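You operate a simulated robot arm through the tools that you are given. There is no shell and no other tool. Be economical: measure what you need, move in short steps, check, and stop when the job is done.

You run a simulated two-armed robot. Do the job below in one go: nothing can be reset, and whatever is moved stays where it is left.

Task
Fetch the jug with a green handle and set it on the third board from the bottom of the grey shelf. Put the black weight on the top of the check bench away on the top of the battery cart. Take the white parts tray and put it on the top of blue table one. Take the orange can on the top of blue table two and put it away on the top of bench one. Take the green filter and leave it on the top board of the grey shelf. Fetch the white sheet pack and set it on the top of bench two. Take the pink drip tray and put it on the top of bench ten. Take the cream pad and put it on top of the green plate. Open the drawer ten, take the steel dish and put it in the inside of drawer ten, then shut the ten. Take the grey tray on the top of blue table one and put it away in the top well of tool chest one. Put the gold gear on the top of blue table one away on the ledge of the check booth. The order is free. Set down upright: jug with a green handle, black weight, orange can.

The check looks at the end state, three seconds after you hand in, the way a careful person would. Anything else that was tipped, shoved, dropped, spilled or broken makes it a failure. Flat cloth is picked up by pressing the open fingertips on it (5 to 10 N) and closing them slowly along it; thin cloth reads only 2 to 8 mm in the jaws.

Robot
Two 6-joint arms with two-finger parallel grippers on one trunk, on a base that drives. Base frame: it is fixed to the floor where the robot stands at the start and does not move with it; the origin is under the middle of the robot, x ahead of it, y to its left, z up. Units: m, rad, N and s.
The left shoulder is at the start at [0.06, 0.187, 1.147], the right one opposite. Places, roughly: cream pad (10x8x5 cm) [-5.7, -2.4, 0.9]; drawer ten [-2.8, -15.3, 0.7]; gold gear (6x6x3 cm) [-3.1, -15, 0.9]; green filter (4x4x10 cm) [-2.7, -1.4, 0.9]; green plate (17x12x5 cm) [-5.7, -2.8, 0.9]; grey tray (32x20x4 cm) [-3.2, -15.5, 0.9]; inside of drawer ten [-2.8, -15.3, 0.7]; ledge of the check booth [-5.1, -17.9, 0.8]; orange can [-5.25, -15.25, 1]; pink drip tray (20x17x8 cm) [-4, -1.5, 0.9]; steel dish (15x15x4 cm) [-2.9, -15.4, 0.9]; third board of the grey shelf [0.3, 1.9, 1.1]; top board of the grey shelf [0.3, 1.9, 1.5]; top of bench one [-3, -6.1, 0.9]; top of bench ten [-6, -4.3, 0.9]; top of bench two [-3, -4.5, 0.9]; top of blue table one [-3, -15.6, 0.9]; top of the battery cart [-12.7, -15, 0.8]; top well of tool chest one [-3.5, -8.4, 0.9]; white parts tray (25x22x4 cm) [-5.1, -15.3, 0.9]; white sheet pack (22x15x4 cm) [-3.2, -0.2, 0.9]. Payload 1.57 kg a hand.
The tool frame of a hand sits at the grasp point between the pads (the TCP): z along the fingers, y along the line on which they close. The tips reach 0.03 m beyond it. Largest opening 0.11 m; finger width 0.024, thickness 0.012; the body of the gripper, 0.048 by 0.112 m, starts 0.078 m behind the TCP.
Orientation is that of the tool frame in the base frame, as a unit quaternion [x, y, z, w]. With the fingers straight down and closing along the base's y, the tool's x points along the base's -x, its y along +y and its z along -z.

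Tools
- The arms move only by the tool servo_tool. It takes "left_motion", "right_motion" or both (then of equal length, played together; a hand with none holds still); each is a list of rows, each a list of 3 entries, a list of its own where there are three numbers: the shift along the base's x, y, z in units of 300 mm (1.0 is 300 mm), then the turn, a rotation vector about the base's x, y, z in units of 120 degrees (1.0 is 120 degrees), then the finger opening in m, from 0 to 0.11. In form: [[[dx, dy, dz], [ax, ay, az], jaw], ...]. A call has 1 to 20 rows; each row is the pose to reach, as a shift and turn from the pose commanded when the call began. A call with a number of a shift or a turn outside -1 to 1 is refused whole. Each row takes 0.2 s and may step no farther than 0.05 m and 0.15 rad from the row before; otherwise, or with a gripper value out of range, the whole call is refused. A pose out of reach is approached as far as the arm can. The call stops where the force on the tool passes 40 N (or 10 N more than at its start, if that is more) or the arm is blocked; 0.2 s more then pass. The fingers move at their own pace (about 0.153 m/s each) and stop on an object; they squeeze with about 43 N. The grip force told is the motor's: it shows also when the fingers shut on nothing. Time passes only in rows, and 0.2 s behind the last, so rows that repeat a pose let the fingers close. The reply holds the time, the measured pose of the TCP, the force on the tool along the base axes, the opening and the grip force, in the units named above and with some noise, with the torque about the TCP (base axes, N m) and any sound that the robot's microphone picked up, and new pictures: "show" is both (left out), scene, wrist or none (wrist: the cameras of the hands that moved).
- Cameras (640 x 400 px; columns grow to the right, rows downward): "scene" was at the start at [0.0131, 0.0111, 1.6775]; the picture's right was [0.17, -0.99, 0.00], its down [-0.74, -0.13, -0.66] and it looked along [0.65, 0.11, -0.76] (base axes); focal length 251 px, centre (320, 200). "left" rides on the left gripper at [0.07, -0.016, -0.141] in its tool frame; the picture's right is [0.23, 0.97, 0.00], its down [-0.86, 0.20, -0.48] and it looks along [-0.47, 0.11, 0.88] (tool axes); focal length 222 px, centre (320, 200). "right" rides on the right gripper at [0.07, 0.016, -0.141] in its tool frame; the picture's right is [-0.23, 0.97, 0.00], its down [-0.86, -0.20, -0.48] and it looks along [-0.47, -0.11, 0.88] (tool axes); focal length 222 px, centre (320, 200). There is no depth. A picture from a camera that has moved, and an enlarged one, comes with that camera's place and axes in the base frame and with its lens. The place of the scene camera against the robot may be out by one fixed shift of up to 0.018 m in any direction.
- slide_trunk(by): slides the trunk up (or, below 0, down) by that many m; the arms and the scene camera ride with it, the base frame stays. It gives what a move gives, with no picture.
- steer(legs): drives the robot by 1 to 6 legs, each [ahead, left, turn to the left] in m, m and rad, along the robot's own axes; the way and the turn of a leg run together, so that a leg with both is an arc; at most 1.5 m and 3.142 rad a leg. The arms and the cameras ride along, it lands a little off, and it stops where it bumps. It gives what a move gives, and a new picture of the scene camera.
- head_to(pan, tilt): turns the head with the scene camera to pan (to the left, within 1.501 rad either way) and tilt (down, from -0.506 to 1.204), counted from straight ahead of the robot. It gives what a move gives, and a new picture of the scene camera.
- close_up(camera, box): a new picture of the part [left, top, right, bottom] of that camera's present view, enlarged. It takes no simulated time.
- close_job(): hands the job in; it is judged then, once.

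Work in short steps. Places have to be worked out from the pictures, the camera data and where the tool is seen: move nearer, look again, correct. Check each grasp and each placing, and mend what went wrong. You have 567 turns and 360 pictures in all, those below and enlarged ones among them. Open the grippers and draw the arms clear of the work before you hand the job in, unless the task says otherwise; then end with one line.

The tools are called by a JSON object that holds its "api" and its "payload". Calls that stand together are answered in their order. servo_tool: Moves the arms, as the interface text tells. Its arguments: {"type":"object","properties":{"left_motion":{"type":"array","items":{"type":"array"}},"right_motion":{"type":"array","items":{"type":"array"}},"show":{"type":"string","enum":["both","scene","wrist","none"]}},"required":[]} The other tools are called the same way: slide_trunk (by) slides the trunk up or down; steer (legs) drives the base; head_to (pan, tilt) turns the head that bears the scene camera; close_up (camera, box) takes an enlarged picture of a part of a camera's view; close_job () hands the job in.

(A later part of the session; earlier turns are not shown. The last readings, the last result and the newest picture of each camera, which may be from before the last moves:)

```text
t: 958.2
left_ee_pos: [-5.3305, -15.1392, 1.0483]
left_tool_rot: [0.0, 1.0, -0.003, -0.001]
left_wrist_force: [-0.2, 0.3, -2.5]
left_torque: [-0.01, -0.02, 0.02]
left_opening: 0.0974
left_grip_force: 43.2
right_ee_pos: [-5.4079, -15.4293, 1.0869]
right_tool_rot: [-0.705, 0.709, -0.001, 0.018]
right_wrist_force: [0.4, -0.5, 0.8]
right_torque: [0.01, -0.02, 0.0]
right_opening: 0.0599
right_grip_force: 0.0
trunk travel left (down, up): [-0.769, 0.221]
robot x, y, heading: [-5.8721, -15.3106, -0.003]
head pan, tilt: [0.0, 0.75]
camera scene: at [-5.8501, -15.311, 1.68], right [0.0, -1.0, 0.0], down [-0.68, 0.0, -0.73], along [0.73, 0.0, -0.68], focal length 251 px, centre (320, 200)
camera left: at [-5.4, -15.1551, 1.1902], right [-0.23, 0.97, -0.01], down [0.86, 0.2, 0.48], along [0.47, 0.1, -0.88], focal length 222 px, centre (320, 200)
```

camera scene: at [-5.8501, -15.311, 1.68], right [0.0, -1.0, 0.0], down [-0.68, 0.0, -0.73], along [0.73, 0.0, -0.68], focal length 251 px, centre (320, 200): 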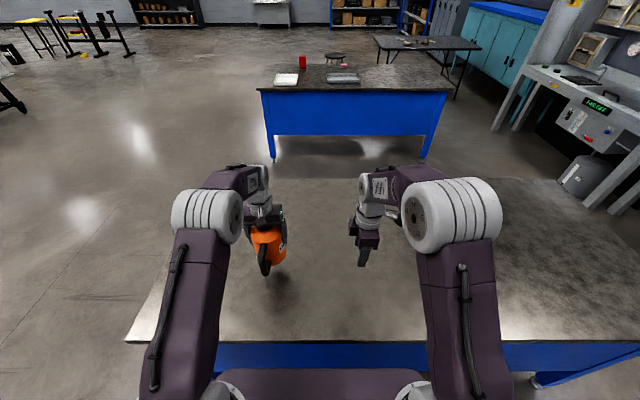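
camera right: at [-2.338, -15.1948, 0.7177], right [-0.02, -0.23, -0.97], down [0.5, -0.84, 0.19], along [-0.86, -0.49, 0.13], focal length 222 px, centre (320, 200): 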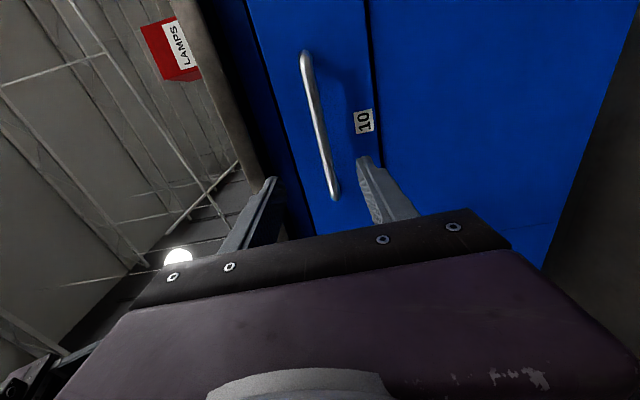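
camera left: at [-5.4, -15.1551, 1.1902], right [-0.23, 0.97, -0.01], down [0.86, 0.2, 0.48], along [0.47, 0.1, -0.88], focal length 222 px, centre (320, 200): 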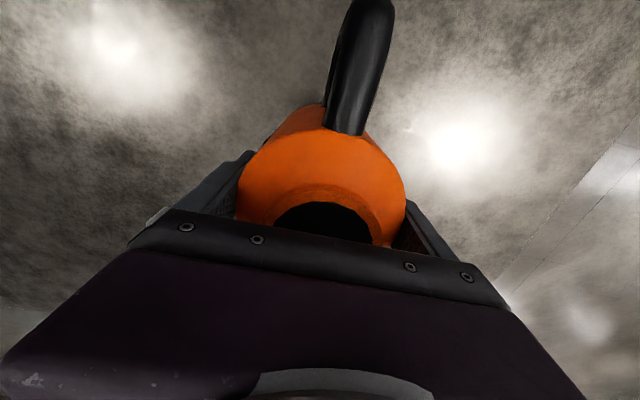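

Can held upright (2.5 N). I raise and pull it in, then go around the north of table two into the aisle, facing +x, for the grey tray.

{"api": "servo_tool", "payload": {"left_motion": [[[0, 0, 0.14], [0, 0, 0], 0.07], [[-0.04, 0, 0.28], [0, 0, 0], 0.07], [[-0.1, 0, 0.4], [0, 0, 0], 0.07], [[-0.16, 0, 0.52], [0, 0, 0], 0.07], [[-0.22, 0, 0.64], [0, 0, 0], 0.07], [[-0.28, 0, 0.76], [0, 0, 0], 0.07]], "show": "none"}}

{"api": "steer", "payload": {"legs": [[0, 1.1, 0], [1.0, 0, 0], [0.8, 0, 0], [0, -1.1, 0]]}}

```text
t: 959.6
left_ee_pos: [-5.415, -15.1371, 1.2764]
left_tool_rot: [0.0, 1.0, -0.002, 0.0]
left_wrist_force: [-0.3, 0.8, -1.9]
left_torque: [-0.02, -0.01, 0.0]
left_opening: 0.0976
left_grip_force: 42.9
right_ee_pos: [-5.4086, -15.4275, 1.0872]
right_tool_rot: [-0.706, 0.708, -0.001, 0.017]
right_wrist_force: [-0.3, 0.7, 0.3]
right_torque: [-0.01, 0.0, 0.0]
right_opening: 0.06
right_grip_force: 0.1
trunk travel left (down, up): [-0.769, 0.221]
robot x, y, heading: [-5.8672, -15.3086, 0.001]
head pan, tilt: [0.0, 0.75]
```

```text
t: 979.2
left_ee_pos: [-3.6123, -15.1598, 1.2749]
left_tool_rot: [0.006, 1.0, -0.004, 0.0]
left_wrist_force: [0.9, 0.6, -2.7]
left_torque: [-0.02, -0.02, 0.03]
left_opening: 0.0973
left_grip_force: 42.8
right_ee_pos: [-3.6091, -15.4512, 1.0865]
right_tool_rot: [-0.702, 0.712, -0.001, 0.017]
right_wrist_force: [-0.7, -1.1, 0.2]
right_torque: [-0.01, -0.02, 0.0]
right_opening: 0.0601
right_grip_force: 0.1
trunk travel left (down, up): [-0.769, 0.221]
robot x, y, heading: [-4.067, -15.3273, -0.013]
head pan, tilt: [0.0, 0.75]
camera scene: at [-4.0497, -15.3284, 1.68], right [-0.01, -1.0, 0.0], down [-0.68, 0.01, -0.73], along [0.73, -0.01, -0.68], focal length 251 px, centre (320, 200)
```

scene: 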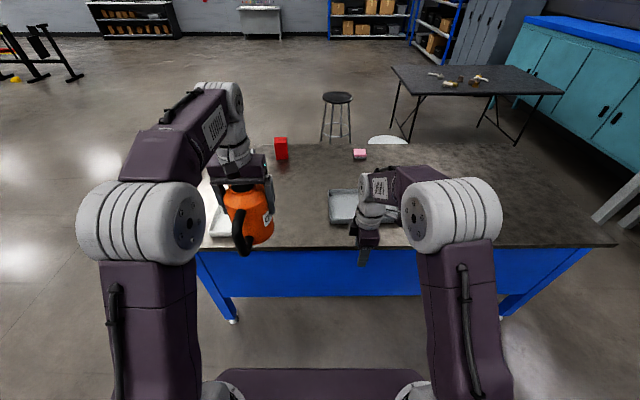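

Drive 0.2 ahead and slightly right, then view the grey tray with the right wrist camera.

{"api": "steer", "payload": {"legs": [[0.2, -0.08, 0.013]]}}

{"api": "close_up", "payload": {"camera": "right", "box": [0, 0, 640, 400]}}

```text
t: 980.9
left_ee_pos: [-3.4176, -15.2338, 1.2775]
left_tool_rot: [-0.001, 1.0, -0.004, 0.001]
left_wrist_force: [-0.2, 0.2, -1.6]
left_torque: [0.0, -0.01, -0.02]
left_opening: 0.0975
left_grip_force: 43.3
right_ee_pos: [-3.4111, -15.5257, 1.087]
right_tool_rot: [-0.707, 0.707, -0.001, 0.016]
right_wrist_force: [0.1, 0.4, 1.2]
right_torque: [-0.01, 0.0, 0.0]
right_opening: 0.0601
right_grip_force: 0.0
trunk travel left (down, up): [-0.769, 0.221]
robot x, y, heading: [-3.8715, -15.4077, 0.003]
head pan, tilt: [0.0, 0.75]
camera scene: at [-3.8537, -15.409, 1.6801], right [0.0, -1.0, 0.0], down [-0.68, 0.0, -0.73], along [0.73, 0.0, -0.68], focal length 251 px, centre (320, 200)
```

scene: 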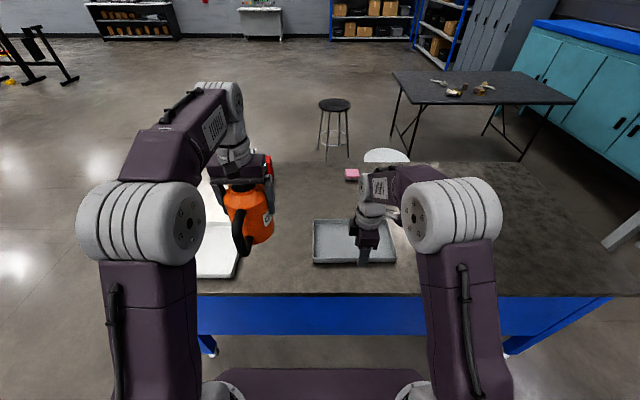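

```text
1.00 times, centred on (320, 200) of right
camera zoom: at [-3.4305, -15.5991, 1.2266], right [-0.97, 0.23, -0.02], down [0.19, 0.84, 0.5], along [0.13, 0.48, -0.86], focal length 222 px, centre (320, 200)
```

zoom: 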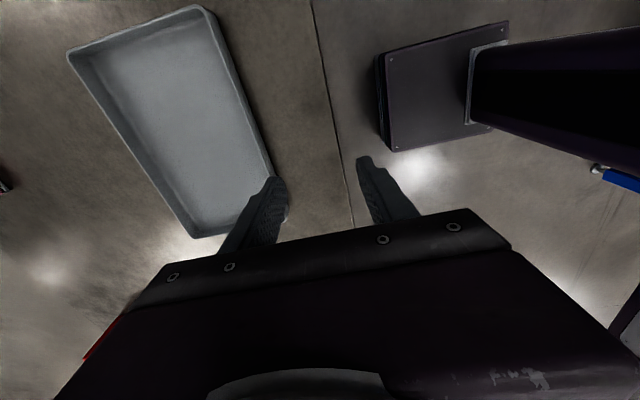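

Near wall at x ≈ -3.313, centre y ≈ -15.53. I move above it.

{"api": "servo_tool", "payload": {"right_motion": [[[0.1, -0.005, -0.05], [0, 0, 0], 0.06], [[0.2, -0.01, -0.12], [0, 0, 0], 0.06], [[0.3, -0.014, -0.22], [0, 0, 0], 0.06], [[0.327, -0.014, -0.34], [0, 0, 0], 0.06]], "show": "wrist"}}

```text
t: 981.9
left_ee_pos: [-3.4151, -15.2348, 1.2757]
left_tool_rot: [-0.001, 1.0, -0.002, -0.001]
left_wrist_force: [0.1, 0.2, -2.6]
left_torque: [-0.04, -0.01, 0.02]
left_opening: 0.097
left_grip_force: 43.1
right_ee_pos: [-3.3104, -15.5303, 0.9837]
right_tool_rot: [-0.707, 0.707, 0.0, 0.016]
right_wrist_force: [-0.2, -1.1, 0.3]
right_torque: [0.0, -0.02, 0.01]
right_opening: 0.0601
right_grip_force: 0.1
trunk travel left (down, up): [-0.769, 0.221]
robot x, y, heading: [-3.8696, -15.406, 0.002]
head pan, tilt: [0.0, 0.75]
camera right: at [-3.33, -15.6035, 1.1231], right [-0.97, 0.23, -0.02], down [0.19, 0.84, 0.5], along [0.13, 0.49, -0.86], focal length 222 px, centre (320, 200)
```

right: 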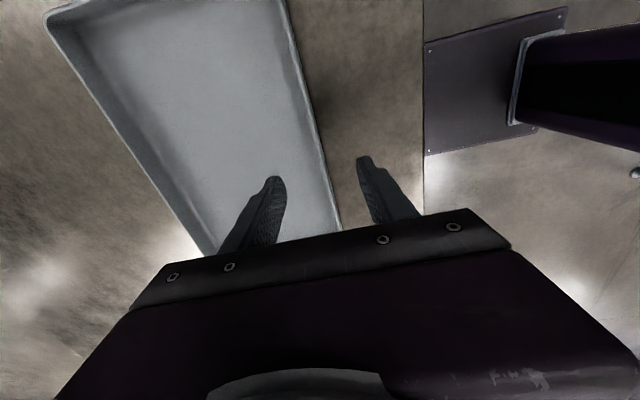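

Wall between fingers. Lower to 0.907, close, test-lift.

{"api": "servo_tool", "payload": {"right_motion": [[[0, 0, -0.1], [0, 0, 0], 0.06], [[0, 0, -0.18], [0, 0, 0], 0.06], [[0, 0, -0.23], [0, 0, 0], 0.06], [[0, 0, -0.258], [0, 0, 0], 0.06], [[0, 0, -0.258], [0, 0, 0], 0.045], [[0, 0, -0.258], [0, 0, 0], 0.03], [[0, 0, -0.258], [0, 0, 0], 0.015], [[0, 0, -0.258], [0, 0, 0], 0.0], [[0, 0, -0.258], [0, 0, 0], 0.0]], "show": "none"}}

{"api": "servo_tool", "payload": {"right_motion": [[[0, 0, 0.03], [0, 0, 0], 0.0], [[0, 0, 0.08], [0, 0, 0], 0.0], [[0, 0, 0.14], [0, 0, 0], 0.0], [[0, 0, 0.2], [0, 0, 0], 0.0]], "show": "both"}}

```text
t: 983.9
left_ee_pos: [-3.4154, -15.235, 1.2766]
left_tool_rot: [-0.001, 1.0, -0.003, -0.001]
left_wrist_force: [0.5, -0.3, -2.3]
left_torque: [-0.02, 0.0, -0.01]
left_opening: 0.0973
left_grip_force: 43.4
right_ee_pos: [-3.3111, -15.5298, 0.9066]
right_tool_rot: [-0.707, 0.707, -0.001, 0.017]
right_wrist_force: [-0.3, 0.6, 1.2]
right_torque: [-0.03, 0.27, 0.18]
right_opening: 0.0037
right_grip_force: 25.1
trunk travel left (down, up): [-0.769, 0.221]
robot x, y, heading: [-3.8673, -15.4083, 0.004]
head pan, tilt: [0.0, 0.75]
```

```text
t: 984.9
left_ee_pos: [-3.4157, -15.2357, 1.2755]
left_tool_rot: [-0.001, 1.0, -0.003, -0.001]
left_wrist_force: [-0.6, 0.8, -2.4]
left_torque: [0.02, 0.0, 0.01]
left_opening: 0.0973
left_grip_force: 43.4
right_ee_pos: [-3.3117, -15.5314, 0.9671]
right_tool_rot: [0.707, -0.707, 0.0, -0.016]
right_wrist_force: [-0.2, -0.4, -3.0]
right_torque: [0.03, 0.29, -0.01]
right_opening: 0.0034
right_grip_force: 24.4
trunk travel left (down, up): [-0.769, 0.221]
robot x, y, heading: [-3.8691, -15.4097, -0.003]
head pan, tilt: [0.0, 0.75]
camera scene: at [-3.851, -15.4101, 1.68], right [0.0, -1.0, 0.0], down [-0.68, 0.0, -0.73], along [0.73, 0.0, -0.68], focal length 251 px, centre (320, 200)
camera right: at [-3.3311, -15.6043, 1.1065], right [-0.97, 0.23, -0.02], down [0.19, 0.84, 0.5], along [0.13, 0.49, -0.86], focal length 222 px, centre (320, 200)
```

scene: 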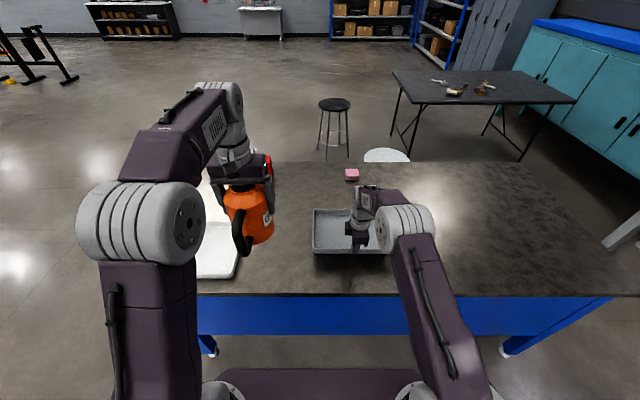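
right: 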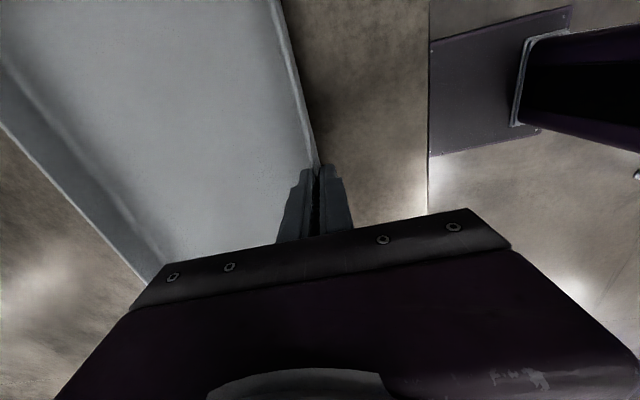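

Grey tray held level (3.0 N). I raise and pull it in, back into the aisle, turn north and drive up the lane.

{"api": "servo_tool", "payload": {"right_motion": [[[0, 0, 0.14], [0, 0, 0], 0.0], [[-0.05, 0, 0.27], [0, 0, 0], 0.0], [[-0.12, 0, 0.4], [0, 0, 0], 0.0], [[-0.2, 0, 0.52], [0, 0, 0], 0.0], [[-0.28, 0, 0.64], [0, 0, 0], 0.0], [[-0.36, 0, 0.74], [0, 0, 0], 0.0], [[-0.42, 0, 0.8], [0, 0, 0], 0.0]], "show": "none"}}

{"api": "steer", "payload": {"legs": [[-0.5, 0, 0], [0, 0, 1.573], [1.4, 0.05, 0]]}}

{"api": "head_to", "payload": {"pan": 0.0, "tilt": 0.4}}

```text
t: 986.5
left_ee_pos: [-3.4157, -15.2352, 1.2757]
left_tool_rot: [-0.001, 1.0, -0.003, -0.001]
left_wrist_force: [-0.1, 0.0, -2.3]
left_torque: [0.0, -0.06, 0.01]
left_opening: 0.0974
left_grip_force: 43.4
right_ee_pos: [-3.4396, -15.5299, 1.206]
right_tool_rot: [-0.706, 0.708, -0.001, 0.017]
right_wrist_force: [-0.7, -0.3, -2.4]
right_torque: [0.02, 0.23, 0.01]
right_opening: 0.0039
right_grip_force: 24.4
trunk travel left (down, up): [-0.769, 0.221]
robot x, y, heading: [-3.8701, -15.4065, 0.001]
head pan, tilt: [0.0, 0.75]
```

```text
t: 999.9
left_ee_pos: [-4.6367, -13.5458, 1.2754]
left_tool_rot: [0.714, -0.7, 0.003, -0.001]
left_wrist_force: [0.4, -0.1, -2.3]
left_torque: [0.01, -0.03, -0.02]
left_opening: 0.0972
left_grip_force: 43.3
right_ee_pos: [-4.3421, -13.5616, 1.2065]
right_tool_rot: [1.0, 0.009, -0.012, -0.01]
right_wrist_force: [-0.3, 0.1, -2.1]
right_torque: [-0.25, 0.04, 0.02]
right_opening: 0.0037
right_grip_force: 24.8
trunk travel left (down, up): [-0.769, 0.221]
robot x, y, heading: [-4.4552, -13.999, 1.597]
head pan, tilt: [0.0, 0.75]
camera scene: at [-4.4596, -13.9757, 1.68], right [1.0, 0.02, 0.0], down [0.01, -0.68, -0.73], along [-0.02, 0.73, -0.68], focal length 251 px, centre (320, 200)
```

scene: 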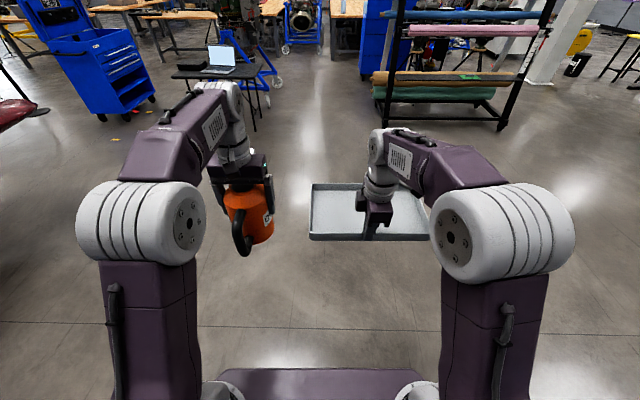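

```text
t: 1000.8
left_ee_pos: [-4.6371, -13.5439, 1.2753]
left_tool_rot: [0.715, -0.7, 0.003, -0.002]
left_wrist_force: [-0.4, 0.5, -2.5]
left_torque: [0.04, 0.01, -0.01]
left_opening: 0.0974
left_grip_force: 43.4
right_ee_pos: [-4.343, -13.5615, 1.206]
right_tool_rot: [1.0, 0.009, -0.012, -0.011]
right_wrist_force: [0.1, 0.2, -2.3]
right_torque: [-0.23, 0.03, -0.04]
right_opening: 0.0036
right_grip_force: 24.7
trunk travel left (down, up): [-0.769, 0.221]
robot x, y, heading: [-4.4536, -13.9958, 1.594]
head pan, tilt: [0.0, 0.4]
camera scene: at [-4.4598, -13.9651, 1.711], right [1.0, 0.02, 0.0], down [0.01, -0.39, -0.92], along [-0.02, 0.92, -0.39], focal length 251 px, centre (320, 200)
```

scene: 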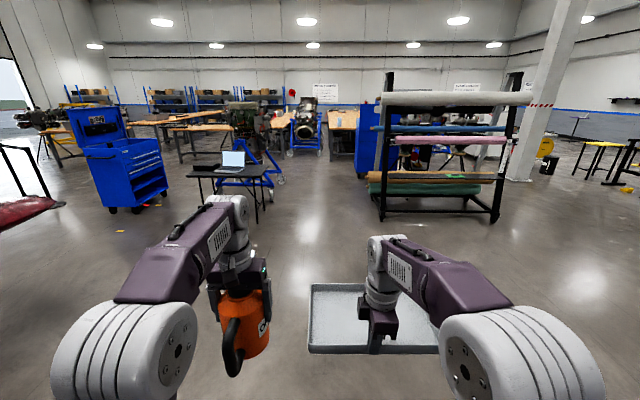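

Lane is clear. Drive north to y ≈ -10.

{"api": "steer", "payload": {"legs": [[1.4, 0, -0.022], [1.3, 0, 0], [1.3, 0, 0]]}}

{"api": "head_to", "payload": {"pan": -0.5, "tilt": 0.55}}

```text
t: 1020.0
left_ee_pos: [-4.6796, -9.5504, 1.2768]
left_tool_rot: [0.712, -0.702, 0.003, -0.001]
left_wrist_force: [0.6, -0.2, -2.0]
left_torque: [0.0, -0.01, 0.0]
left_opening: 0.0973
left_grip_force: 43.1
right_ee_pos: [-4.3838, -9.5685, 1.2065]
right_tool_rot: [1.0, 0.007, -0.011, -0.01]
right_wrist_force: [-0.5, 0.0, -1.7]
right_torque: [-0.25, 0.01, 0.02]
right_opening: 0.0035
right_grip_force: 24.5
trunk travel left (down, up): [-0.769, 0.221]
robot x, y, heading: [-4.4987, -10.0036, 1.587]
head pan, tilt: [0.0, 0.4]
camera scene: at [-4.5044, -9.973, 1.7111], right [1.0, 0.02, 0.0], down [0.01, -0.39, -0.92], along [-0.01, 0.92, -0.39], focal length 251 px, centre (320, 200)
```

scene: 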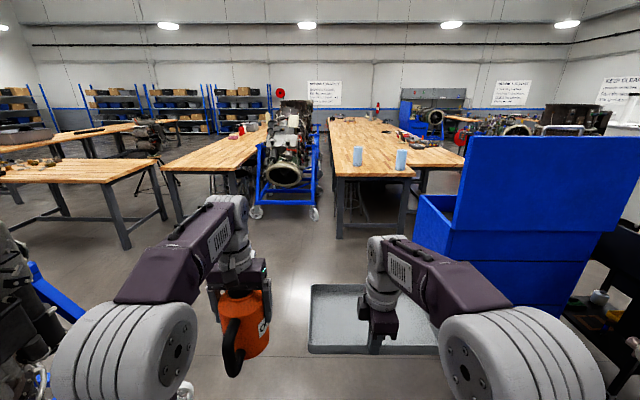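

```text
t: 1020.9
left_ee_pos: [-4.6784, -9.5497, 1.2767]
left_tool_rot: [0.713, -0.701, 0.002, -0.001]
left_wrist_force: [0.1, -0.1, -2.2]
left_torque: [0.05, -0.04, 0.01]
left_opening: 0.0976
left_grip_force: 42.7
right_ee_pos: [-4.3846, -9.5691, 1.2057]
right_tool_rot: [1.0, 0.007, -0.011, -0.012]
right_wrist_force: [-0.3, -0.2, -2.6]
right_torque: [-0.24, -0.02, 0.0]
right_opening: 0.0035
right_grip_force: 24.9
trunk travel left (down, up): [-0.769, 0.221]
robot x, y, heading: [-4.501, -10.0029, 1.588]
head pan, tilt: [-0.499, 0.55]
camera scene: at [-4.4614, -9.9854, 1.6974], right [0.89, -0.46, 0.0], down [-0.24, -0.46, -0.85], along [0.4, 0.76, -0.52], focal length 251 px, centre (320, 200)
```

scene: 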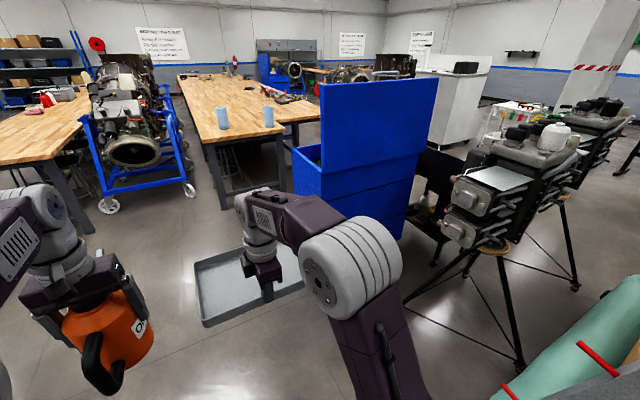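

The chest's lid stands on its south side, so its well opens to the north; the well spans x ≈ -3.7…-2.8, y ≈ -8.22…-8.74. I drive north past it to y ≈ -7.7, then turn to face south.

{"api": "steer", "payload": {"legs": [[1.2, 0, -0.015], [1.13, 0, 0], [0, 0, 3.135]]}}

{"api": "head_to", "payload": {"pan": 0.6, "tilt": 0.6}}

```text
t: 1039.8
left_ee_pos: [-4.3295, -8.1099, 1.2756]
left_tool_rot: [0.696, 0.718, -0.002, -0.003]
left_wrist_force: [-0.9, 0.0, -1.3]
left_torque: [0.02, -0.01, 0.02]
left_opening: 0.0974
left_grip_force: 42.9
right_ee_pos: [-4.6243, -8.0967, 1.2059]
right_tool_rot: [-0.015, 1.0, -0.011, 0.012]
right_wrist_force: [0.7, 0.7, -3.0]
right_torque: [0.25, 0.01, 0.0]
right_opening: 0.0037
right_grip_force: 24.5
trunk travel left (down, up): [-0.769, 0.221]
robot x, y, heading: [-4.5139, -7.6592, -1.537]
head pan, tilt: [-0.499, 0.55]
camera scene: at [-4.5624, -7.6834, 1.6974], right [-0.89, 0.45, 0.0], down [0.24, 0.47, -0.85], along [-0.38, -0.76, -0.52], focal length 251 px, centre (320, 200)
```

scene: 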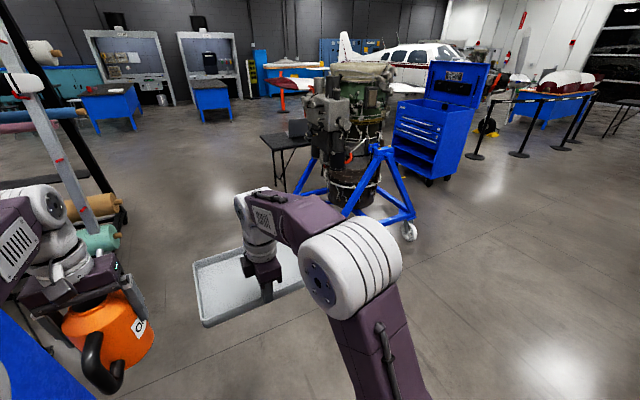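

```text
t: 1041.1
left_ee_pos: [-4.33, -8.1106, 1.2757]
left_tool_rot: [0.696, 0.718, -0.001, -0.003]
left_wrist_force: [-0.5, 0.5, -1.4]
left_torque: [0.0, 0.01, 0.01]
left_opening: 0.0972
left_grip_force: 43.1
right_ee_pos: [-4.6254, -8.0969, 1.2057]
right_tool_rot: [-0.015, 1.0, -0.011, 0.011]
right_wrist_force: [-0.7, -0.4, -2.6]
right_torque: [0.27, 0.03, 0.02]
right_opening: 0.0037
right_grip_force: 24.8
trunk travel left (down, up): [-0.769, 0.221]
robot x, y, heading: [-4.5189, -7.6593, -1.541]
head pan, tilt: [0.6, 0.6]
camera scene: at [-4.4696, -7.6746, 1.6929], right [-0.81, -0.59, 0.0], down [-0.33, 0.46, -0.82], along [0.49, -0.67, -0.57], focal length 251 px, centre (320, 200)
```

scene: 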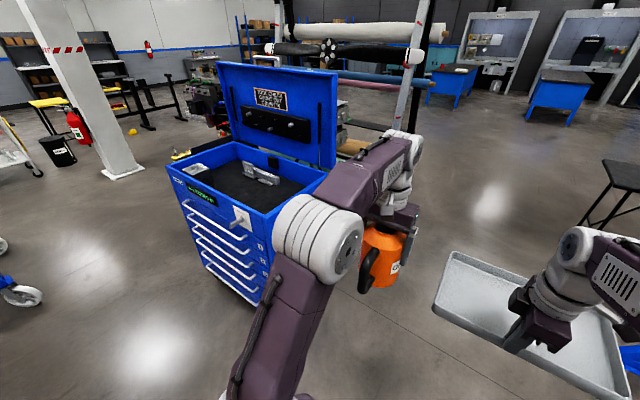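

I sidestep left to stand in front (north) of the chest for a closer look into the well.

{"api": "steer", "payload": {"legs": [[0, 1.1, -0.03]]}}

{"api": "head_to", "payload": {"pan": 0.0, "tilt": 0.8}}

```text
t: 1046.8
left_ee_pos: [-3.2377, -8.1, 1.2756]
left_tool_rot: [0.708, 0.706, -0.001, -0.002]
left_wrist_force: [0.9, -0.2, -1.7]
left_torque: [0.01, 0.0, -0.03]
left_opening: 0.0975
left_grip_force: 42.7
right_ee_pos: [-3.5325, -8.0755, 1.2061]
right_tool_rot: [0.002, 1.0, -0.011, 0.01]
right_wrist_force: [-0.1, -0.4, -2.4]
right_torque: [0.25, -0.02, -0.01]
right_opening: 0.0036
right_grip_force: 24.4
trunk travel left (down, up): [-0.769, 0.221]
robot x, y, heading: [-3.409, -7.6421, -1.575]
head pan, tilt: [0.6, 0.6]
camera scene: at [-3.3619, -7.6599, 1.6929], right [-0.83, -0.56, 0.0], down [-0.32, 0.47, -0.82], along [0.46, -0.68, -0.57], focal length 251 px, centre (320, 200)
```

scene: 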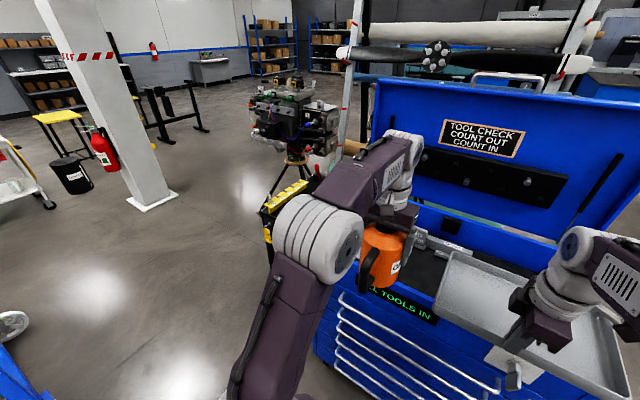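

```text
t: 1047.8
left_ee_pos: [-3.2377, -8.1001, 1.2766]
left_tool_rot: [0.708, 0.706, -0.001, -0.003]
left_wrist_force: [-0.3, -0.1, -2.6]
left_torque: [0.03, 0.02, 0.01]
left_opening: 0.0973
left_grip_force: 42.6
right_ee_pos: [-3.5313, -8.0772, 1.2071]
right_tool_rot: [0.002, 1.0, -0.012, 0.012]
right_wrist_force: [0.2, -0.6, -2.2]
right_torque: [0.26, 0.01, 0.01]
right_opening: 0.0036
right_grip_force: 24.6
trunk travel left (down, up): [-0.769, 0.221]
robot x, y, heading: [-3.4069, -7.6407, -1.573]
head pan, tilt: [0.0, 0.799]
camera scene: at [-3.4112, -7.6675, 1.6761], right [-1.0, 0.0, 0.0], down [0.0, 0.72, -0.7], along [0.0, -0.7, -0.72], focal length 251 px, centre (320, 200)
```

scene: 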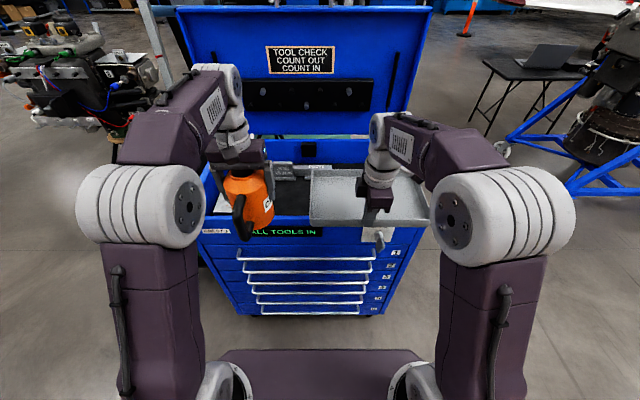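

The hands hide the well. I sidestep right for a free oblique view and enlarge it.

{"api": "steer", "payload": {"legs": [[0, -1.0, 0]]}}

{"api": "head_to", "payload": {"pan": 0.85, "tilt": 0.6}}

```text
t: 1053.0
left_ee_pos: [-4.2373, -8.0991, 1.2758]
left_tool_rot: [0.707, 0.707, -0.001, -0.003]
left_wrist_force: [-0.5, -0.2, -1.8]
left_torque: [-0.05, 0.02, -0.03]
left_opening: 0.097
left_grip_force: 42.9
right_ee_pos: [-4.5309, -8.0746, 1.2066]
right_tool_rot: [0.003, 1.0, -0.011, 0.011]
right_wrist_force: [0.0, 0.2, -2.3]
right_torque: [0.21, 0.01, 0.01]
right_opening: 0.0035
right_grip_force: 24.5
trunk travel left (down, up): [-0.769, 0.221]
robot x, y, heading: [-4.4069, -7.6404, -1.572]
head pan, tilt: [0.0, 0.799]
camera scene: at [-4.4108, -7.665, 1.676], right [-1.0, 0.0, 0.0], down [0.0, 0.72, -0.7], along [0.0, -0.7, -0.72], focal length 251 px, centre (320, 200)
```

scene: 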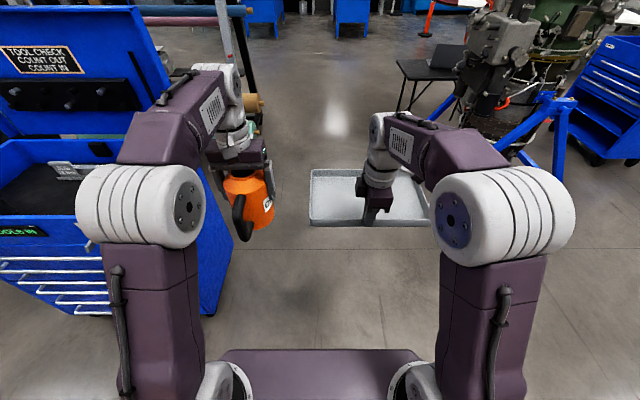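

```text
t: 1054.2
left_ee_pos: [-4.237, -8.0966, 1.2746]
left_tool_rot: [0.707, 0.707, -0.001, -0.002]
left_wrist_force: [0.4, 0.9, -1.9]
left_torque: [0.02, 0.03, 0.0]
left_opening: 0.097
left_grip_force: 43.1
right_ee_pos: [-4.5313, -8.0745, 1.2059]
right_tool_rot: [0.002, 1.0, -0.011, 0.012]
right_wrist_force: [0.4, 0.3, -3.0]
right_torque: [0.24, 0.0, 0.01]
right_opening: 0.0038
right_grip_force: 24.6
trunk travel left (down, up): [-0.769, 0.221]
robot x, y, heading: [-4.4043, -7.6426, -1.574]
head pan, tilt: [0.85, 0.6]
camera scene: at [-4.3451, -7.643, 1.6929], right [-0.66, -0.75, 0.0], down [-0.42, 0.37, -0.82], along [0.62, -0.55, -0.57], focal length 251 px, centre (320, 200)
```

scene: 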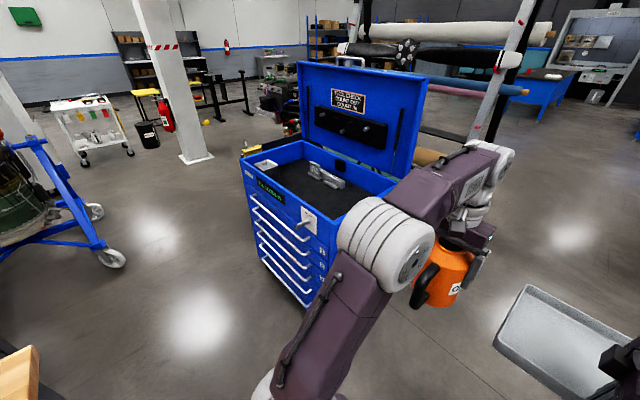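

{"api": "close_up", "payload": {"camera": "scene", "box": [235, 125, 415, 235]}}

```text
3.56 times, centred on (325, 180) of scene
camera zoom: at [-4.3451, -7.643, 1.6929], right [-0.66, -0.75, 0.0], down [-0.42, 0.37, -0.82], along [0.62, -0.55, -0.57], focal length 894 px, centre (302, 271)
```

zoom: 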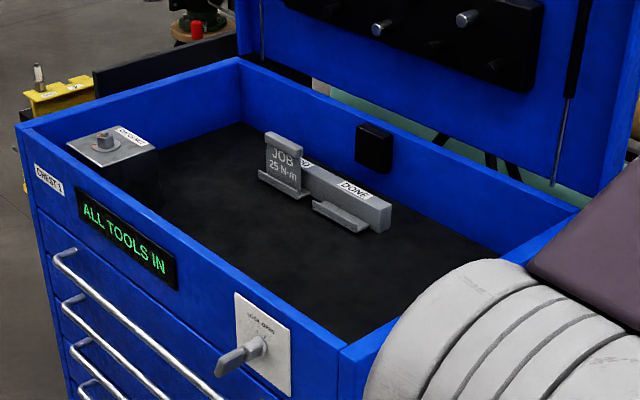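

CHEST 1 confirmed. The front (north) strip of its well, y ≈ -8.28…-8.54, x ≈ -3.0…-3.7, is free. I'll set the tray there centred at about (-3.46, -8.425). Drive over.

{"api": "steer", "payload": {"legs": [[0, 1.07, 0.003], [0.18, 0, 0]]}}

{"api": "close_up", "payload": {"camera": "right", "box": [0, 0, 640, 400]}}

```text
t: 1060.8
left_ee_pos: [-3.1681, -8.2773, 1.2767]
left_tool_rot: [0.707, 0.707, -0.002, -0.002]
left_wrist_force: [0.1, 0.1, -1.8]
left_torque: [-0.06, 0.0, 0.01]
left_opening: 0.0974
left_grip_force: 42.6
right_ee_pos: [-3.4619, -8.2536, 1.2075]
right_tool_rot: [0.001, 1.0, -0.012, 0.011]
right_wrist_force: [0.0, 0.9, -2.4]
right_torque: [0.21, 0.0, 0.01]
right_opening: 0.0034
right_grip_force: 24.1
trunk travel left (down, up): [-0.769, 0.221]
robot x, y, heading: [-3.339, -7.8217, -1.571]
head pan, tilt: [0.85, 0.6]
camera scene: at [-3.2767, -7.8212, 1.693], right [-0.66, -0.75, 0.0], down [-0.42, 0.37, -0.83], along [0.62, -0.55, -0.56], focal length 251 px, centre (320, 200)
```

scene: 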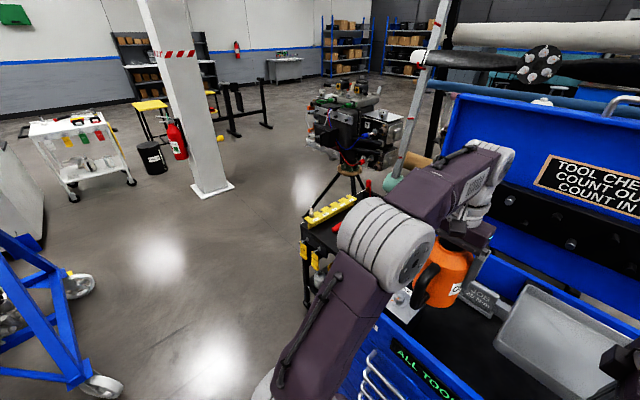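

```text
1.00 times, centred on (320, 200) of right
camera zoom: at [-3.5344, -8.2348, 1.3469], right [0.23, 0.97, -0.02], down [0.84, -0.19, 0.5], along [0.49, -0.13, -0.86], focal length 222 px, centre (320, 200)
```

zoom: 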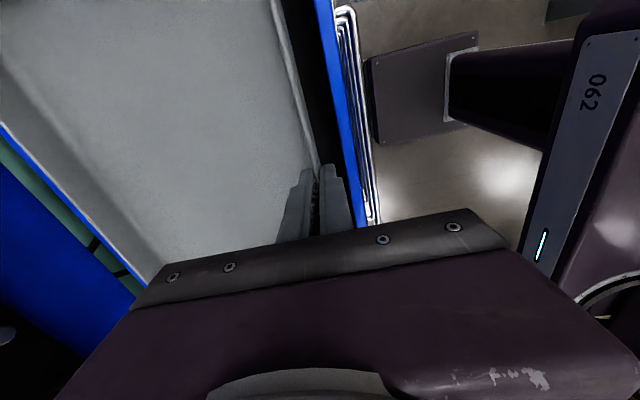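

The chest's front inner wall is at y ≈ -8.222 by the wrist view. I lower the tray to just above the rim with its near wall at y ≈ -8.268.

{"api": "servo_tool", "payload": {"right_motion": [[[0, -0.02, -0.12], [0, 0, 0], 0.0], [[0, -0.04, -0.26], [0, 0, 0], 0.0], [[0, -0.048, -0.4], [0, 0, 0], 0.0], [[0, -0.048, -0.53], [0, 0, 0], 0.0]], "show": "both"}}

{"api": "head_to", "payload": {"pan": -0.1, "tilt": 0.9}}

```text
t: 1061.8
left_ee_pos: [-3.1683, -8.2802, 1.2757]
left_tool_rot: [0.707, 0.707, -0.002, -0.003]
left_wrist_force: [-0.1, -0.8, -2.6]
left_torque: [-0.03, 0.03, 0.01]
left_opening: 0.0974
left_grip_force: 43.1
right_ee_pos: [-3.463, -8.2714, 1.0466]
right_tool_rot: [0.0, 1.0, -0.011, 0.011]
right_wrist_force: [-0.8, 0.2, -2.0]
right_torque: [0.25, -0.04, 0.0]
right_opening: 0.0039
right_grip_force: 24.5
trunk travel left (down, up): [-0.769, 0.221]
robot x, y, heading: [-3.3371, -7.8275, -1.566]
head pan, tilt: [0.85, 0.6]
camera scene: at [-3.2766, -7.8265, 1.693], right [-0.66, -0.75, 0.0], down [-0.42, 0.37, -0.82], along [0.62, -0.54, -0.57], focal length 251 px, centre (320, 200)
camera right: at [-3.5353, -8.2534, 1.186], right [0.23, 0.97, -0.02], down [0.84, -0.19, 0.5], along [0.49, -0.13, -0.86], focal length 222 px, centre (320, 200)
```

scene: 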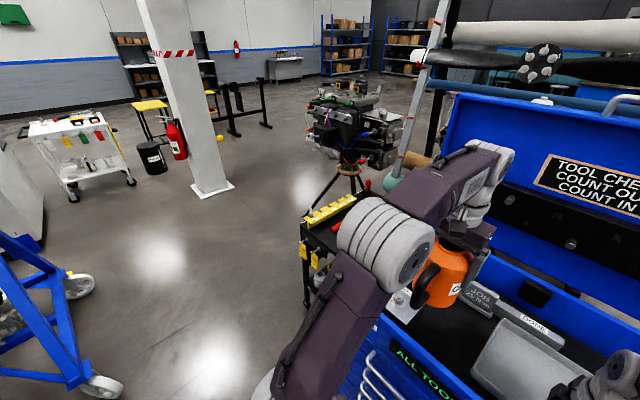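
right: 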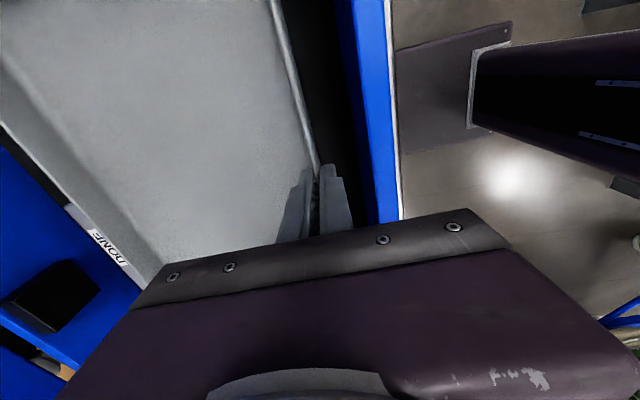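

```text
t: 1063.0
left_ee_pos: [-3.1674, -8.2799, 1.2757]
left_tool_rot: [0.707, 0.707, -0.001, -0.003]
left_wrist_force: [0.1, -0.6, -2.0]
left_torque: [-0.01, 0.0, 0.01]
left_opening: 0.0973
left_grip_force: 43.0
right_ee_pos: [-3.4615, -8.2707, 1.048]
right_tool_rot: [0.001, 1.0, -0.01, 0.011]
right_wrist_force: [0.4, 0.7, -3.1]
right_torque: [0.24, 0.0, -0.01]
right_opening: 0.0035
right_grip_force: 23.9
trunk travel left (down, up): [-0.769, 0.221]
robot x, y, heading: [-3.3399, -7.8253, -1.573]
head pan, tilt: [-0.099, 0.901]
camera scene: at [-3.3503, -7.8425, 1.6681], right [-1.0, 0.1, 0.0], down [0.08, 0.78, -0.62], along [-0.06, -0.62, -0.78], focal length 251 px, centre (320, 200)
```

scene: 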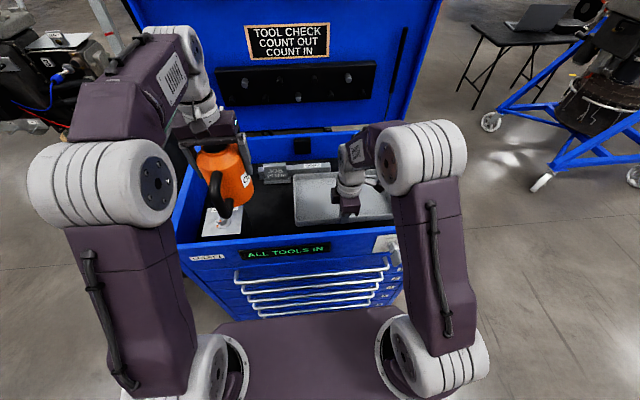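

{"api": "close_up", "payload": {"camera": "scene", "box": [170, 120, 430, 280]}}

```text
2.46 times, centred on (300, 200) of scene
camera zoom: at [-3.3503, -7.8425, 1.6681], right [-1.0, 0.1, 0.0], down [0.08, 0.78, -0.62], along [-0.06, -0.62, -0.78], focal length 619 px, centre (369, 200)
```

zoom: 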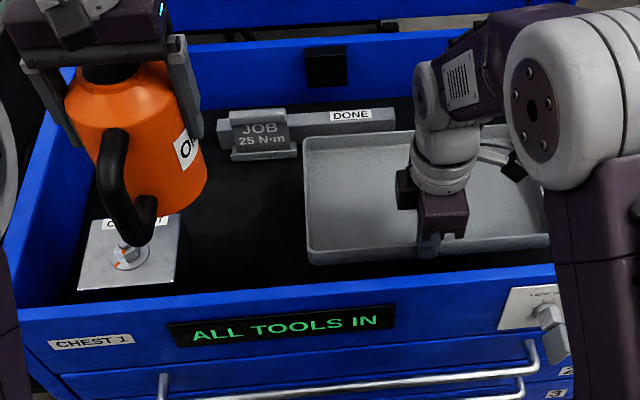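

The tray is clear of the bar and walls. Lower into the well.

{"api": "servo_tool", "payload": {"right_motion": [[[0, 0, -0.1], [0, 0, 0], 0.0], [[0, 0, -0.2], [0, 0, 0], 0.0], [[0, 0, -0.27], [0, 0, 0], 0.0]], "show": "wrist"}}

```text
t: 1063.8
left_ee_pos: [-3.1676, -8.2793, 1.275]
left_tool_rot: [0.707, 0.707, -0.002, -0.002]
left_wrist_force: [0.1, 0.2, -2.3]
left_torque: [0.0, -0.01, 0.04]
left_opening: 0.0973
left_grip_force: 42.5
right_ee_pos: [-3.4609, -8.2721, 0.9664]
right_tool_rot: [0.001, 1.0, -0.011, 0.011]
right_wrist_force: [-0.8, 0.6, -2.3]
right_torque: [0.25, -0.03, 0.01]
right_opening: 0.0035
right_grip_force: 25.4
trunk travel left (down, up): [-0.769, 0.221]
robot x, y, heading: [-3.3396, -7.8239, -1.572]
head pan, tilt: [-0.099, 0.901]
camera right: at [-3.5344, -8.2526, 1.1053], right [0.23, 0.97, -0.02], down [0.84, -0.19, 0.5], along [0.49, -0.13, -0.86], focal length 222 px, centre (320, 200)
```

right: 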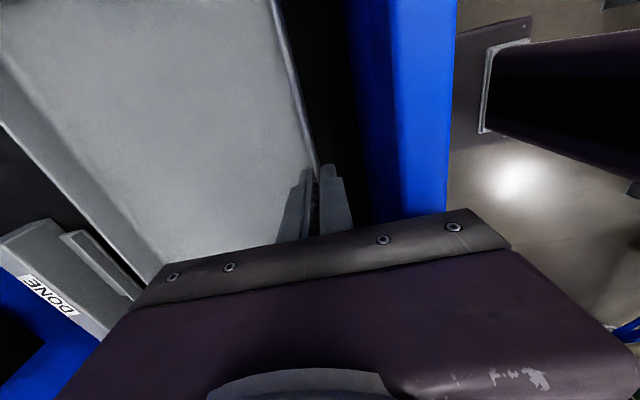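

{"api": "servo_tool", "payload": {"right_motion": [[[0, 0, -0.04], [0, 0, 0], 0.0], [[0, 0, -0.07], [0, 0, 0], 0.0], [[0, 0, -0.09], [0, 0, 0], 0.0]], "show": "none"}}

{"api": "servo_tool", "payload": {"right_motion": [[[0, 0, -0.02], [0, 0, 0], 0.0], [[0, 0, -0.035], [0, 0, 0], 0.0]], "show": "none"}}

```text
t: 1064.3
left_ee_pos: [-3.1667, -8.277, 1.2764]
left_tool_rot: [0.707, 0.707, -0.001, -0.003]
left_wrist_force: [0.2, -0.2, -1.9]
left_torque: [0.0, 0.01, 0.01]
left_opening: 0.0976
left_grip_force: 43.4
right_ee_pos: [-3.4613, -8.27, 0.9546]
right_tool_rot: [0.001, 1.0, -0.012, 0.012]
right_wrist_force: [-0.2, 7.7, 14.5]
right_torque: [0.59, 0.52, -0.22]
right_opening: 0.0035
right_grip_force: 24.7
trunk travel left (down, up): [-0.769, 0.221]
robot x, y, heading: [-3.3353, -7.8227, -1.569]
head pan, tilt: [-0.099, 0.901]
stopped in row 2 (right hand): the force on the tool passed its limit (the readings are from after the stop); the commanded pose is now the measured one
```

```text
t: 1064.7
left_ee_pos: [-3.1666, -8.2766, 1.2764]
left_tool_rot: [0.707, 0.707, -0.002, -0.003]
left_wrist_force: [-0.5, -0.3, -2.0]
left_torque: [0.04, 0.0, 0.01]
left_opening: 0.0974
left_grip_force: 42.5
right_ee_pos: [-3.4614, -8.2699, 0.9552]
right_tool_rot: [0.001, 1.0, -0.013, 0.01]
right_wrist_force: [-1.0, 10.7, 27.1]
right_torque: [1.02, 0.73, -0.25]
right_opening: 0.0036
right_grip_force: 25.0
trunk travel left (down, up): [-0.769, 0.221]
robot x, y, heading: [-3.339, -7.8199, -1.57]
head pan, tilt: [-0.099, 0.901]
stopped in row 1 (right hand): the force on the tool passed its limit (the readings are from after the stop); the commanded pose is now the measured one
```

Contact at 0.955. I check with the scene camera whether the tray sits flat in the well.

{"api": "close_up", "payload": {"camera": "scene", "box": [170, 120, 430, 280]}}

{"api": "close_up", "payload": {"camera": "right", "box": [0, 0, 640, 400]}}

```text
2.46 times, centred on (300, 200) of scene
camera zoom: at [-3.3491, -7.8374, 1.6684], right [-0.99, 0.1, 0.0], down [0.08, 0.78, -0.62], along [-0.06, -0.62, -0.78], focal length 619 px, centre (369, 200)
```

zoom: 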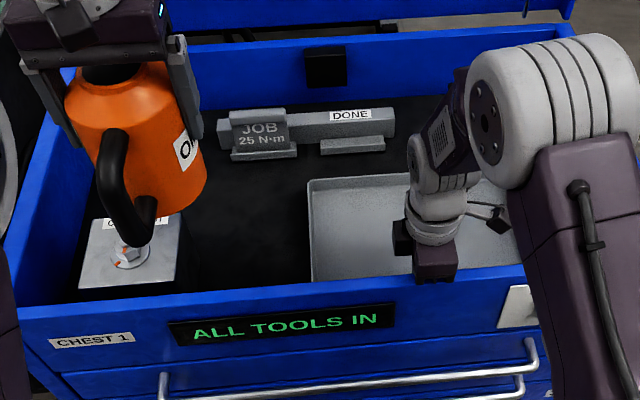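

```text
1.00 times, centred on (320, 200) of right
camera zoom: at [-3.5343, -8.2504, 1.0931], right [0.23, 0.97, -0.02], down [0.84, -0.19, 0.5], along [0.48, -0.13, -0.86], focal length 222 px, centre (320, 200)
```

zoom: 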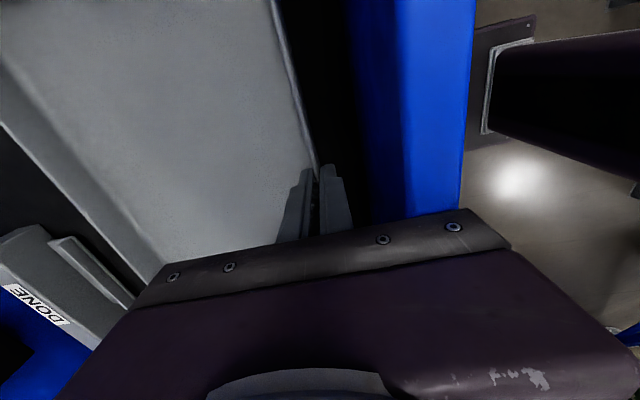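

The gripper body is resting on the chest's front rim (not the tray on the floor). I raise a little, move the tray 3.5 cm further in, and lower again.

{"api": "servo_tool", "payload": {"right_motion": [[[0, 0, 0.05], [0, 0, 0], 0.0], [[0, -0.06, 0.07], [0, 0, 0], 0.0], [[0, -0.12, 0.07], [0, 0, 0], 0.0], [[0, -0.12, 0.0], [0, 0, 0], 0.0], [[0, -0.12, -0.05], [0, 0, 0], 0.0]], "show": "both"}}

```text
t: 1065.9
left_ee_pos: [-3.1676, -8.2749, 1.2786]
left_tool_rot: [0.708, 0.707, -0.002, -0.001]
left_wrist_force: [0.4, 0.1, -1.4]
left_torque: [-0.01, 0.01, 0.03]
left_opening: 0.0973
left_grip_force: 43.6
right_ee_pos: [-3.4619, -8.308, 0.9399]
right_tool_rot: [0.001, 1.0, -0.018, 0.012]
right_wrist_force: [0.3, -4.5, 22.4]
right_torque: [0.05, 0.0, -0.08]
right_opening: 0.0038
right_grip_force: 25.0
trunk travel left (down, up): [-0.769, 0.221]
robot x, y, heading: [-3.3422, -7.822, -1.567]
head pan, tilt: [-0.099, 0.901]
camera scene: at [-3.35, -7.8361, 1.6687], right [-0.99, 0.1, 0.0], down [0.08, 0.78, -0.62], along [-0.06, -0.62, -0.78], focal length 251 px, centre (320, 200)
camera right: at [-3.5347, -8.2875, 1.0792], right [0.23, 0.97, -0.03], down [0.84, -0.18, 0.51], along [0.49, -0.14, -0.86], focal length 222 px, centre (320, 200)
```

scene: 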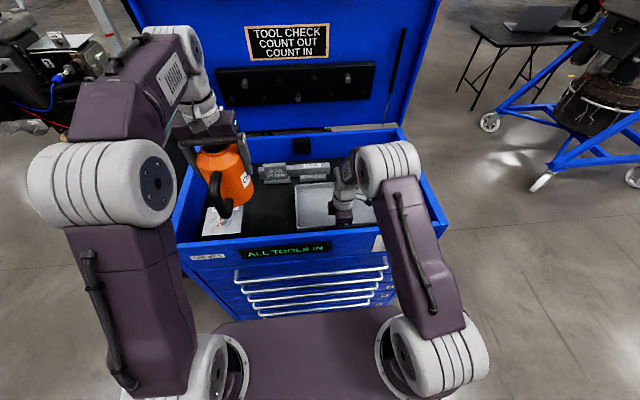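
right: 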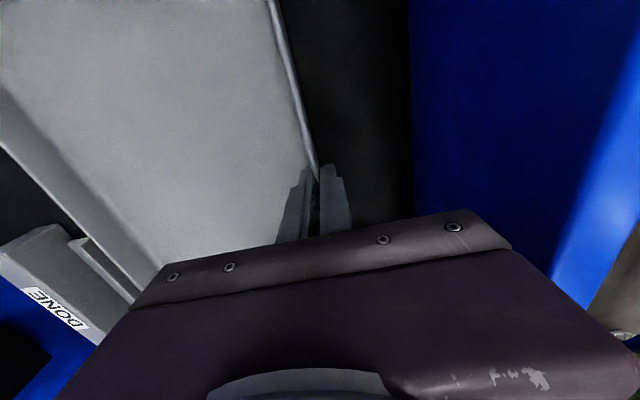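

The tray now rests on the well floor (22 N, almost no torque), clear of the bar. Release and lift out.

{"api": "servo_tool", "payload": {"right_motion": [[[0, 0, 0.012], [0, 0, 0], 0.01], [[0, 0, 0.012], [0, 0, 0], 0.03], [[0, 0, 0.015], [0, 0, 0], 0.045], [[0, 0, 0.08], [0, 0, 0], 0.045], [[0, 0, 0.2], [0, 0, 0], 0.045], [[0, 0, 0.34], [0, 0, 0], 0.05], [[0, 0, 0.48], [0, 0, 0], 0.06], [[0, 0.05, 0.62], [0, 0, 0], 0.08], [[0, 0.12, 0.76], [0, 0, 0], 0.1]], "show": "both"}}

```text
t: 1067.9
left_ee_pos: [-3.1674, -8.2785, 1.2758]
left_tool_rot: [0.707, 0.707, -0.001, -0.002]
left_wrist_force: [0.4, -0.5, -2.5]
left_torque: [-0.02, -0.03, 0.02]
left_opening: 0.0973
left_grip_force: 43.3
right_ee_pos: [-3.4634, -8.2724, 1.1656]
right_tool_rot: [0.001, 1.0, -0.015, 0.012]
right_wrist_force: [0.0, 0.4, 0.6]
right_torque: [-0.01, -0.05, 0.04]
right_opening: 0.0999
right_grip_force: 0.1
trunk travel left (down, up): [-0.769, 0.221]
robot x, y, heading: [-3.3384, -7.8237, -1.573]
head pan, tilt: [-0.099, 0.901]
camera scene: at [-3.3504, -7.8395, 1.6681], right [-0.99, 0.1, 0.0], down [0.08, 0.78, -0.62], along [-0.06, -0.62, -0.78], focal length 251 px, centre (320, 200)
camera right: at [-3.5361, -8.2525, 1.3049], right [0.23, 0.97, -0.02], down [0.84, -0.19, 0.5], along [0.49, -0.13, -0.86], focal length 222 px, centre (320, 200)
```

scene: 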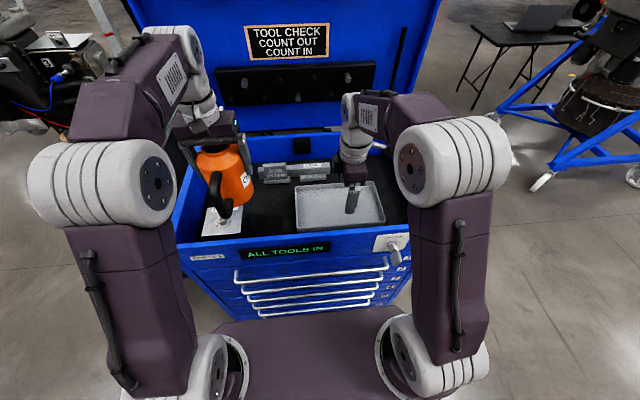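
right: 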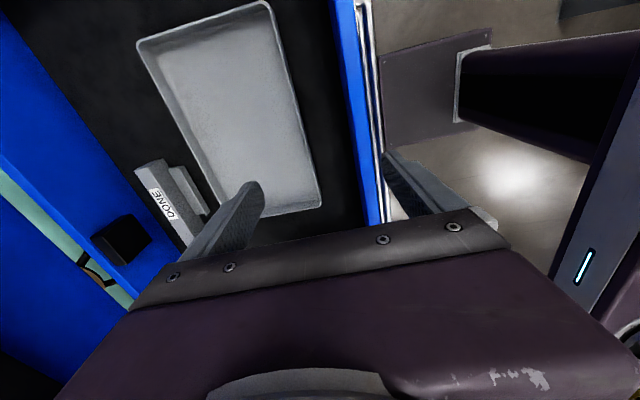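

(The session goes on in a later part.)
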